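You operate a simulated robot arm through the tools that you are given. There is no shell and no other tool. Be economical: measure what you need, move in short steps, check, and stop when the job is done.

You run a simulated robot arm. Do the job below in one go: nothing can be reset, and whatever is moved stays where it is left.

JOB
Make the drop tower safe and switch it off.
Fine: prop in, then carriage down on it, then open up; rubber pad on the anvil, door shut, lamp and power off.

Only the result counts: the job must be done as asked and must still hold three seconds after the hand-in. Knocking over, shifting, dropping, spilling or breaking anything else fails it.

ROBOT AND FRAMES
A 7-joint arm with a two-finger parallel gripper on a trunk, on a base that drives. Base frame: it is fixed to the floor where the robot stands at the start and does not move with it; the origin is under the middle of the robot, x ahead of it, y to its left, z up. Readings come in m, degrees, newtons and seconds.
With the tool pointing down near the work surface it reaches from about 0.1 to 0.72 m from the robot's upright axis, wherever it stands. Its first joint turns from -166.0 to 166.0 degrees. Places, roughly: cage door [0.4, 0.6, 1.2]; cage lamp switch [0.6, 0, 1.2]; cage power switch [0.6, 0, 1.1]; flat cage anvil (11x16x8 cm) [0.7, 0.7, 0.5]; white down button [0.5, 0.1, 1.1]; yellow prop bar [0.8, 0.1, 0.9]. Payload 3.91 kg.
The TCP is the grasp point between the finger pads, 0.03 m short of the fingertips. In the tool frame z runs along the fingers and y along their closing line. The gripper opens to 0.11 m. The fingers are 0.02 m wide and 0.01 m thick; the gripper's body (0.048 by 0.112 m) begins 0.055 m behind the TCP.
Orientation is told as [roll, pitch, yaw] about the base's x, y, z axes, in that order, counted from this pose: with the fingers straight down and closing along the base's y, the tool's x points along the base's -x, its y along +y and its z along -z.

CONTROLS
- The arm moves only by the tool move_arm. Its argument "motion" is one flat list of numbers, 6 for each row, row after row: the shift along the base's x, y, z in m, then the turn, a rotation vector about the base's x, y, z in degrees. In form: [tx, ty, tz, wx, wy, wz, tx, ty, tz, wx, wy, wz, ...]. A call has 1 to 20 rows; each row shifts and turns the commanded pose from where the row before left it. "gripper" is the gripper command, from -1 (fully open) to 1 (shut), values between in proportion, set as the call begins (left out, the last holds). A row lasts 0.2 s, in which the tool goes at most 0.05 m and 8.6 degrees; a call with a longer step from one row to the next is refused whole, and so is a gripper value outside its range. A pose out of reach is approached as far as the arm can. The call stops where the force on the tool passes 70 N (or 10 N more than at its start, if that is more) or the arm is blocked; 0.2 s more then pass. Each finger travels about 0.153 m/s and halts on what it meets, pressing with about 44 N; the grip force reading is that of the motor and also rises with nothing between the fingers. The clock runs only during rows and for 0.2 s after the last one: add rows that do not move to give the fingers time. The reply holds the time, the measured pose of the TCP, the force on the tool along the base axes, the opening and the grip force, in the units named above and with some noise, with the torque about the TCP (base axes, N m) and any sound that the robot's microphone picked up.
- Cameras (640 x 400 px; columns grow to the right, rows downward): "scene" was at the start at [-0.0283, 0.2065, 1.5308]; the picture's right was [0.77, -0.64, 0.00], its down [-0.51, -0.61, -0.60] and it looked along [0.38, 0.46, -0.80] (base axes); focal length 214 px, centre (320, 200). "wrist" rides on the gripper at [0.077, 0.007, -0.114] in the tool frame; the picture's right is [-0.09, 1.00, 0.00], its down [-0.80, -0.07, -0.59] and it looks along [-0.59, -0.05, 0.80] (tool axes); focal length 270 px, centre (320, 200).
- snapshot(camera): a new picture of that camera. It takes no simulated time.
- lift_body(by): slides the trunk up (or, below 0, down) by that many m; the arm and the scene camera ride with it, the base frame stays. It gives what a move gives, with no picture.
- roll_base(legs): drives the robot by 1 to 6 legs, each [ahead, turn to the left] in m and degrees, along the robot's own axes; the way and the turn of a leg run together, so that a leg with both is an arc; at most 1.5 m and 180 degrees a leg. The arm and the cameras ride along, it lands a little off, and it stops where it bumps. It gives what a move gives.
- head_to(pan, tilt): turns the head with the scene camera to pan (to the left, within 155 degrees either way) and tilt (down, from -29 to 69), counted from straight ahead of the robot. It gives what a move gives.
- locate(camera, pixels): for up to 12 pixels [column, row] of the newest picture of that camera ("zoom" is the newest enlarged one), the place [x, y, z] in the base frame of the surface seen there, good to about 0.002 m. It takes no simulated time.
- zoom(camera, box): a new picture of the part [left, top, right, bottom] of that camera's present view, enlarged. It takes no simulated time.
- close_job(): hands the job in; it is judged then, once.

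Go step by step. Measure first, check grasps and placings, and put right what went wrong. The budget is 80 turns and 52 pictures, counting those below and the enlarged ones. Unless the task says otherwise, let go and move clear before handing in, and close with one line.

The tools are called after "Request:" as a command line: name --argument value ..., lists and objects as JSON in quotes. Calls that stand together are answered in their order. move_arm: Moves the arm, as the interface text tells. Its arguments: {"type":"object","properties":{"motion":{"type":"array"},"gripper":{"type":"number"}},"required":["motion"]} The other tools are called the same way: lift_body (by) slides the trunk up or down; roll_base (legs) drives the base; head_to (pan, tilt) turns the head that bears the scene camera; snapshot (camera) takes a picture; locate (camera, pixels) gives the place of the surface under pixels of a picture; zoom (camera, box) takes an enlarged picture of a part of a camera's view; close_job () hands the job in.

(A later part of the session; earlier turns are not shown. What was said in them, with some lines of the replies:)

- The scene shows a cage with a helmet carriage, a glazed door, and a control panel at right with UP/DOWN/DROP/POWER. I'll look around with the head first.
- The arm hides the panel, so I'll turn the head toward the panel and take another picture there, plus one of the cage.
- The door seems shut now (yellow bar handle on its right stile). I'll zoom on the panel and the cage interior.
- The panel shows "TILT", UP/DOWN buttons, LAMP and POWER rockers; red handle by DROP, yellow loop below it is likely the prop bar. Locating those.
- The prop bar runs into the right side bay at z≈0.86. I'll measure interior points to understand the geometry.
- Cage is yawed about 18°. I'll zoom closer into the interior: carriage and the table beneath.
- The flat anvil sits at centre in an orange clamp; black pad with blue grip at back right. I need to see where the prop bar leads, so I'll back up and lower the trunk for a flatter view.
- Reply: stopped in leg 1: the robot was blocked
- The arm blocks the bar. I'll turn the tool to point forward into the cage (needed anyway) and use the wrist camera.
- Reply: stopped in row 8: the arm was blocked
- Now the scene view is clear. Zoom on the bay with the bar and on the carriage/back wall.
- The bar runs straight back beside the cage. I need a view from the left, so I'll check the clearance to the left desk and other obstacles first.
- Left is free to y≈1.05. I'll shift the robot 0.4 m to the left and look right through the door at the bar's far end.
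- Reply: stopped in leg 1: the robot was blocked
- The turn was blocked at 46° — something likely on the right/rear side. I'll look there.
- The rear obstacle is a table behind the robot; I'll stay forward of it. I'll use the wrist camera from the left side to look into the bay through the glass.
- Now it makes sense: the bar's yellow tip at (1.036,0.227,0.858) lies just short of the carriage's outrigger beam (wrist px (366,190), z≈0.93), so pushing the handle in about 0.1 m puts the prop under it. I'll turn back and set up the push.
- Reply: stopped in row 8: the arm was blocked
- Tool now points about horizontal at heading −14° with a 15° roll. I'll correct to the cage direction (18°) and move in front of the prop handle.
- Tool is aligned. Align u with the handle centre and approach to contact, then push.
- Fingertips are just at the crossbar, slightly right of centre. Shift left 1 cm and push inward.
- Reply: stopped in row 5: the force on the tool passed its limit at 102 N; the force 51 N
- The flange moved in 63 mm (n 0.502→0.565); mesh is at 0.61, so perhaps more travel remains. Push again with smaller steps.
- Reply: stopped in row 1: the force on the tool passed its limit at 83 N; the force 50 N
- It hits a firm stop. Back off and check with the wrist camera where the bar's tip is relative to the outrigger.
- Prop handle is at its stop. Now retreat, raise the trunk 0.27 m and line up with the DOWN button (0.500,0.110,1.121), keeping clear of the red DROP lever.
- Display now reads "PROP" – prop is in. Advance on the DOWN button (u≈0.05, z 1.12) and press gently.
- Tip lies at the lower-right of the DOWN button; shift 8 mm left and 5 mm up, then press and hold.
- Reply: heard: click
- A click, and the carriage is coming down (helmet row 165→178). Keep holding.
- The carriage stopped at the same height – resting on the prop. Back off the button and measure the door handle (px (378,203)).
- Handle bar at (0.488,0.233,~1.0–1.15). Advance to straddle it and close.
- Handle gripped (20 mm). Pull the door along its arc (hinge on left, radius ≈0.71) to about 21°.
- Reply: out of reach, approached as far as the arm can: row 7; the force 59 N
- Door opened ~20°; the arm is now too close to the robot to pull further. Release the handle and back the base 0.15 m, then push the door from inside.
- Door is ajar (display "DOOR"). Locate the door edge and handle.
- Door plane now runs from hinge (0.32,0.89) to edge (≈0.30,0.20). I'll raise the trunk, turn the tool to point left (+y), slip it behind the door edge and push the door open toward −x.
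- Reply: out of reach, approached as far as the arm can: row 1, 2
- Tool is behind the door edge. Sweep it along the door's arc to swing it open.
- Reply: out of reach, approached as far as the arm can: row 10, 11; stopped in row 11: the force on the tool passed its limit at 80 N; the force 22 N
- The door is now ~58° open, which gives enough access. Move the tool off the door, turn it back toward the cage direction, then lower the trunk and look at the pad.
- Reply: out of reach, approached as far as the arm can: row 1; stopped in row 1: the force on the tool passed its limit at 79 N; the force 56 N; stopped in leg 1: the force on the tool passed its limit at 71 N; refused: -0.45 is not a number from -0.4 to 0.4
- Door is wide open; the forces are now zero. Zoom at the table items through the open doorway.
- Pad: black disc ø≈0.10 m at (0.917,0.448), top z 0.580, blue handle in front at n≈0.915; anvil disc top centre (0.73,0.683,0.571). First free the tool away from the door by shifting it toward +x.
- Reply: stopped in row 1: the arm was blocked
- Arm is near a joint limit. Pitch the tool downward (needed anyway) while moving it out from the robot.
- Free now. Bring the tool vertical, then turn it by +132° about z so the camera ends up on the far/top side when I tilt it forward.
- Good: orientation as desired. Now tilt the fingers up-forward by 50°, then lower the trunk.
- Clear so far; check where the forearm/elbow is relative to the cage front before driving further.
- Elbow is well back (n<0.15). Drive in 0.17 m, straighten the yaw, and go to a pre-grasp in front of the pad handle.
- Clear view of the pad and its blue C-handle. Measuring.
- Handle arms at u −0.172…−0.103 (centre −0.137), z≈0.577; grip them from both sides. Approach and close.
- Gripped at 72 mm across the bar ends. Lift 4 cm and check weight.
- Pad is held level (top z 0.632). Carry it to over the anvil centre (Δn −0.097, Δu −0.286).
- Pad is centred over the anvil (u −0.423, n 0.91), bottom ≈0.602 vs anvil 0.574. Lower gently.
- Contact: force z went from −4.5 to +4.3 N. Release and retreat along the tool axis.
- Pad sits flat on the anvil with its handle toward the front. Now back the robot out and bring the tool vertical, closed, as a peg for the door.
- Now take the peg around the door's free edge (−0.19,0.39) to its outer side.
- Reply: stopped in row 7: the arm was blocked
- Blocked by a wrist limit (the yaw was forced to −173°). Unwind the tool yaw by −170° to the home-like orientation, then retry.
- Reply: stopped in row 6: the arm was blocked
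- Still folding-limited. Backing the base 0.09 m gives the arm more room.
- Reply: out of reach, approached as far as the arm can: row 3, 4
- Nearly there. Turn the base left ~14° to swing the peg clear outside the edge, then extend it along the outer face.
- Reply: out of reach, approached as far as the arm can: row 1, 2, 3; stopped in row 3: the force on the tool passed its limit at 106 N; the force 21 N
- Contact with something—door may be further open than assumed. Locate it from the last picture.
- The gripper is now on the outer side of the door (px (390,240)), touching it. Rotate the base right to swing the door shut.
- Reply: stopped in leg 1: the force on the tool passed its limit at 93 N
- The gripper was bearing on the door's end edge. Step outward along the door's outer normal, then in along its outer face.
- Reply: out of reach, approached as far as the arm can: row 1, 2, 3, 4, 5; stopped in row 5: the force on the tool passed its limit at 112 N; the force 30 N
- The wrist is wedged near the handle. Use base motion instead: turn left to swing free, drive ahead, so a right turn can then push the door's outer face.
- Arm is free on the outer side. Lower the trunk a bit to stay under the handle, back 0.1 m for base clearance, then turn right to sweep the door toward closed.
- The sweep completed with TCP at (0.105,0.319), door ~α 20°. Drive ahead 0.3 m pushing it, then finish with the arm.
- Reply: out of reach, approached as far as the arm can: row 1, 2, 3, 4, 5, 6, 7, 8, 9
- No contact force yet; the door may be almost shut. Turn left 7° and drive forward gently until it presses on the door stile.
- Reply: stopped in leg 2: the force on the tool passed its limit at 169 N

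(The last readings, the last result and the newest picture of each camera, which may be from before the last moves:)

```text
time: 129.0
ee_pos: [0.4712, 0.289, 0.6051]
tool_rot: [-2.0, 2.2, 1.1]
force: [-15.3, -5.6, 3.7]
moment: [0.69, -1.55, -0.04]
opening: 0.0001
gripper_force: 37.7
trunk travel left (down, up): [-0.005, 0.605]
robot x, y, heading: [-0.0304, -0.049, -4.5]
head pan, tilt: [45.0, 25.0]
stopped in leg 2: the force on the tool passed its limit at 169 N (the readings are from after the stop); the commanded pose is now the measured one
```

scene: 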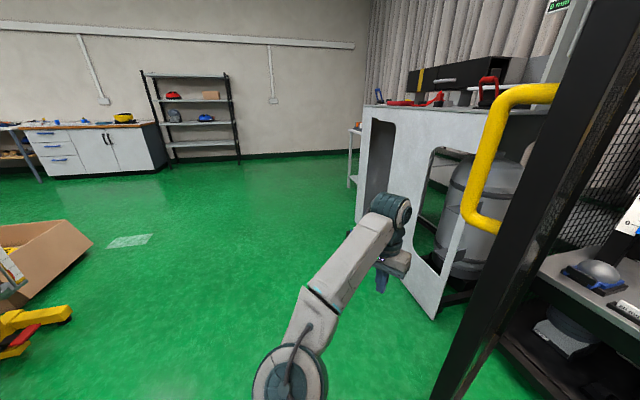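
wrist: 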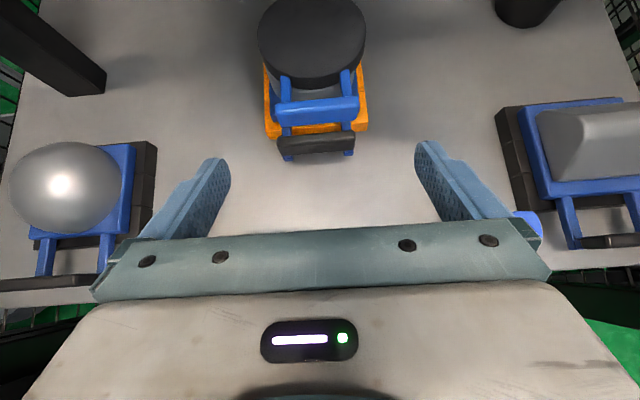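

Firm contact on the door face (force along −n). Back off, raise the trunk, and take a close look at the door edge, display and rocker switches.

Request:
roll_base --legs '[[-0.15, 0]]'

Request:
lift_body --by 0.4

Request:
lift_body --by 0.2

Request:
head_to --pan 25 --tilt 40

Request:
zoom --camera "scene" --box '[180, 20, 500, 220]'

```text
time: 130.3
ee_pos: [0.3254, 0.2981, 0.6035]
tool_rot: [-2.0, 2.2, 1.0]
force: [0.7, -0.5, -0.9]
moment: [0.0, 0.02, 0.0]
opening: 0.0
gripper_force: 38.3
trunk travel left (down, up): [-0.005, 0.605]
robot x, y, heading: [-0.1786, -0.0392, -4.8]
head pan, tilt: [45.0, 25.0]
```

```text
time: 134.2
ee_pos: [0.327, 0.2987, 1.0028]
tool_rot: [-2.1, 2.2, 1.0]
force: [-0.8, -0.8, -0.8]
moment: [-0.03, 0.04, -0.02]
opening: 0.0
gripper_force: 37.4
trunk travel left (down, up): [-0.405, 0.205]
robot x, y, heading: [-0.1786, -0.0384, -4.7]
head pan, tilt: [45.0, 25.0]
```

```text
time: 136.3
ee_pos: [0.3263, 0.2984, 1.203]
tool_rot: [-2.2, 2.3, 0.9]
force: [0.0, 0.0, 0.0]
moment: [-0.03, -0.03, 0.03]
opening: 0.0
gripper_force: 38.0
trunk travel left (down, up): [-0.605, 0.005]
robot x, y, heading: [-0.1762, -0.0379, -5.0]
head pan, tilt: [45.0, 25.0]
```

```text
time: 137.2
ee_pos: [0.3273, 0.2992, 1.2033]
tool_rot: [-2.1, 2.3, 0.9]
force: [-0.3, 0.0, -0.7]
moment: [0.01, -0.01, -0.03]
opening: 0.0002
gripper_force: 37.2
trunk travel left (down, up): [-0.605, 0.005]
robot x, y, heading: [-0.1754, -0.0357, -4.7]
head pan, tilt: [25.0, 40.0]
```

```text
2.00 times, centred on (340, 120) of scene
```

zoom: 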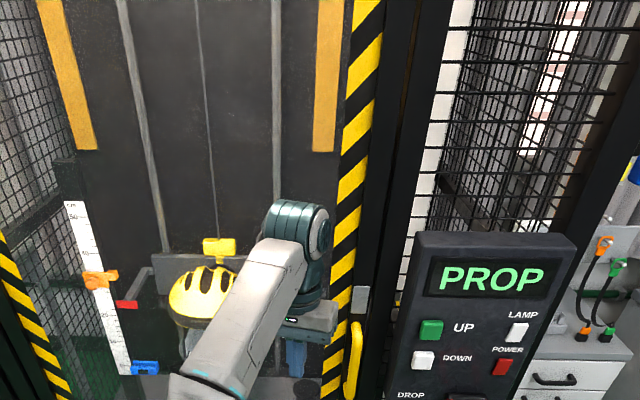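

Display is back to "PROP", so the door reads shut. Confirm door and switch geometry by locating.

Request:
locate --camera "zoom" --pixels '[[355, 355], [340, 300], [345, 230], [519, 326], [517, 336], [520, 340], [506, 359], [504, 368], [502, 374], [360, 300], [500, 330], [485, 368]]'

```text
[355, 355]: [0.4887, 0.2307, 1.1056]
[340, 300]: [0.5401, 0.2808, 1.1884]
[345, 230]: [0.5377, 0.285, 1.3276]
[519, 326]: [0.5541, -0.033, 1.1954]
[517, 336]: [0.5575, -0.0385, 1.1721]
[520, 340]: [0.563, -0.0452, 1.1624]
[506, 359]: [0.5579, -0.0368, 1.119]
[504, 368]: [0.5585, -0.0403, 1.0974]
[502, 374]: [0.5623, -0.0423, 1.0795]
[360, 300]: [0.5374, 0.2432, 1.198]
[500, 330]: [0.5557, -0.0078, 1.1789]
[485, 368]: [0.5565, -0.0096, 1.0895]
```

Door handle is exactly at its closed position (0.489,0.231). Both rockers have their top halves standing out; now turn the tool 40° below horizontal, in front of the LAMP switch.

Request:
move_arm --motion '[-0.005, -0.045, 0.008, 0, 0, 8.5, -0.005, -0.045, 0.008, 0, 0, 8.5, -0.005, -0.045, 0.008, 2.56, -7.9, 0, 0, -0.045, 0.008, 2.56, -7.9, 0, 0, -0.045, 0.008, 2.56, -7.9, 0, 0, -0.045, 0.008, 2.56, -7.9, 0, 0, -0.045, 0.008, 2.56, -7.9, 0, 0, -0.045, 0.008, 2.56, -7.9, 0]'

```text
time: 139.0
ee_pos: [0.313, -0.0644, 1.2694]
tool_rot: [-2.0, -47.8, 17.8]
force: [0.3, -0.3, -0.3]
moment: [0.02, 0.0, 0.01]
opening: 0.0
gripper_force: 37.8
trunk travel left (down, up): [-0.605, 0.005]
robot x, y, heading: [-0.1765, -0.0387, -5.1]
head pan, tilt: [25.0, 40.0]
```

Request:
move_arm --motion '[0.0445, 0.0023, -0.016, 0, 0, 0, 0.0445, 0.0023, -0.016, 0, 0, 0, 0.0445, 0.0023, -0.016, 0, 0, 0, 0.0445, 0.0023, -0.016, 0, 0, 0, 0.0285, 0.0093, 0, 0, 0, 0, 0.0057, 0.0019, 0, 0, 0, 0, 0.0057, 0.0019, 0, 0, 0, 0, 0, 0, 0, 0, 0, 0]'

```text
time: 140.8
ee_pos: [0.529, -0.0385, 1.2048]
tool_rot: [-2.0, -47.5, 17.8]
force: [-9.3, -1.3, 1.1]
moment: [0.08, 0.13, 0.06]
opening: 0.0
gripper_force: 38.0
trunk travel left (down, up): [-0.605, 0.005]
robot x, y, heading: [-0.1787, -0.0427, -4.9]
head pan, tilt: [25.0, 40.0]
heard: click
```

Click heard on the lamp. Back off 5 cm, drop 8 cm and press the upper half of POWER.

Request:
move_arm --motion '[-0.0238, -0.0077, 0, 0, 0, 0, -0.0238, -0.0077, 0, 0, 0, 0, 0, 0, -0.04, 0, 0, 0, 0, 0, -0.04, 0, 0, 0]'

Request:
move_arm --motion '[0.0285, 0.0093, 0, 0, 0, 0, 0.0152, 0.005, 0, 0, 0, 0, 0.0057, 0.0019, 0, 0, 0, 0, 0, 0, 0, 0, 0, 0]'

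```text
time: 141.8
ee_pos: [0.481, -0.0546, 1.1243]
tool_rot: [-2.0, -47.6, 17.9]
force: [-0.3, 0.1, -0.1]
moment: [0.01, -0.02, 0.0]
opening: 0.0003
gripper_force: 37.8
trunk travel left (down, up): [-0.605, 0.005]
robot x, y, heading: [-0.1769, -0.0373, -5.2]
head pan, tilt: [25.0, 40.0]
```

```text
time: 142.8
ee_pos: [0.529, -0.0392, 1.1233]
tool_rot: [-2.0, -47.6, 17.9]
force: [-8.2, -0.6, 0.5]
moment: [0.04, 0.11, 0.08]
opening: 0.0
gripper_force: 37.7
trunk travel left (down, up): [-0.605, 0.005]
robot x, y, heading: [-0.1769, -0.0364, -5.0]
head pan, tilt: [25.0, 40.0]
```

No click this time; push a little further.

Request:
move_arm --motion '[0.0038, 0.0012, 0, 0, 0, 0, 0.0038, 0.0012, 0, 0, 0, 0, 0, 0, 0, 0, 0, 0]'

```text
time: 143.6
ee_pos: [0.5286, -0.0396, 1.1237]
tool_rot: [-2.0, -47.4, 17.8]
force: [-56.6, -8.1, -1.3]
moment: [-0.58, 0.65, 0.36]
opening: 0.0002
gripper_force: 37.9
trunk travel left (down, up): [-0.605, 0.005]
robot x, y, heading: [-0.1804, -0.0379, -4.7]
head pan, tilt: [25.0, 40.0]
```

Hard contact, no click. Back off and use the last picture to check the display and rockers.

Request:
move_arm --motion '[-0.0285, -0.0093, 0, 0, 0, 0, -0.0285, -0.0093, 0, 0, 0, 0, -0.0285, -0.0093, 0.02, 0, 0, 0, -0.0285, -0.0093, 0.03, 0, 0, 0, -0.04, 0.0, 0.03, 0, 0, 0, -0.04, 0.0, 0.03, 0, 0, 0]'

Request:
head_to --pan 30 --tilt 50

Request:
zoom --camera "scene" --box '[280, 30, 480, 230]'

```text
time: 145.0
ee_pos: [0.3424, -0.0716, 1.229]
tool_rot: [-2.0, -47.6, 17.9]
force: [-0.6, -0.1, -0.9]
moment: [-0.02, 0.0, -0.04]
opening: 0.0
gripper_force: 37.2
trunk travel left (down, up): [-0.605, 0.005]
robot x, y, heading: [-0.1751, -0.0363, -4.8]
head pan, tilt: [25.0, 40.0]
```

```text
time: 145.7
ee_pos: [0.3447, -0.0726, 1.228]
tool_rot: [-1.9, -47.6, 17.9]
force: [0.1, -0.3, -0.5]
moment: [0.0, 0.0, 0.0]
opening: 0.0
gripper_force: 37.6
trunk travel left (down, up): [-0.605, 0.005]
robot x, y, heading: [-0.1745, -0.04, -4.8]
head pan, tilt: [30.0, 50.0]
```

```text
2.00 times, centred on (380, 130) of scene
```

zoom: 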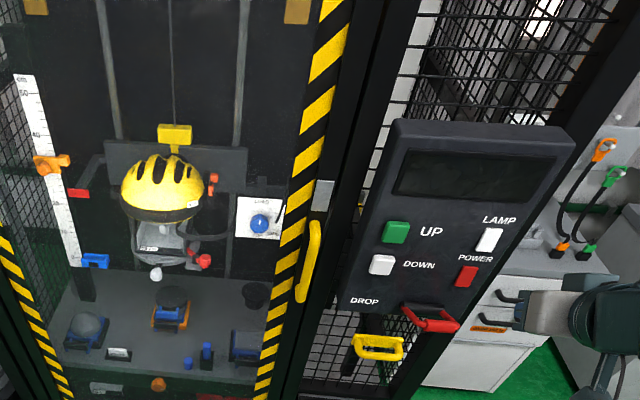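

Display is dark: power off. Verify the rockers' tilt, the carriage, pad and prop positions by locating in this picture.

Request:
locate --camera "zoom" --pixels '[[492, 231], [489, 239], [485, 249], [469, 269], [466, 276], [462, 285], [375, 340], [305, 260], [172, 300], [203, 261], [500, 260], [160, 270]]'

```text
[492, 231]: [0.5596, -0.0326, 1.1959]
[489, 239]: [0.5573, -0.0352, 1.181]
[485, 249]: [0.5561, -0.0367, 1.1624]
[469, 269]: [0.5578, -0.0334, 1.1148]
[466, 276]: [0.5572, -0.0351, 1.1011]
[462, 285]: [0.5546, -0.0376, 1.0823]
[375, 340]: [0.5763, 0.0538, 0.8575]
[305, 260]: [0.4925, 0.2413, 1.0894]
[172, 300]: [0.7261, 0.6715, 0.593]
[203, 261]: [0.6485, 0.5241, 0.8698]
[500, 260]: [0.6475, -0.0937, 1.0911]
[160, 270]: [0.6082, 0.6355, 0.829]
```

Everything checks out: both rockers have flipped and the display is dark. The prop flange is still in (n 0.565), the pad is on the anvil, the door is shut and the arm is clear, so I'm handing in.

Request:
close_job

```text
The job is handed in.
```

The drop tower is safe and off: the prop is in with the carriage resting on it, the rubber pad is on the flat anvil, the door is shut, and the lamp and power are off. On the way, the base bumped the table behind it and the arm hit its force limit several times while opening and closing the door, but I saw no sign that anything shifted.
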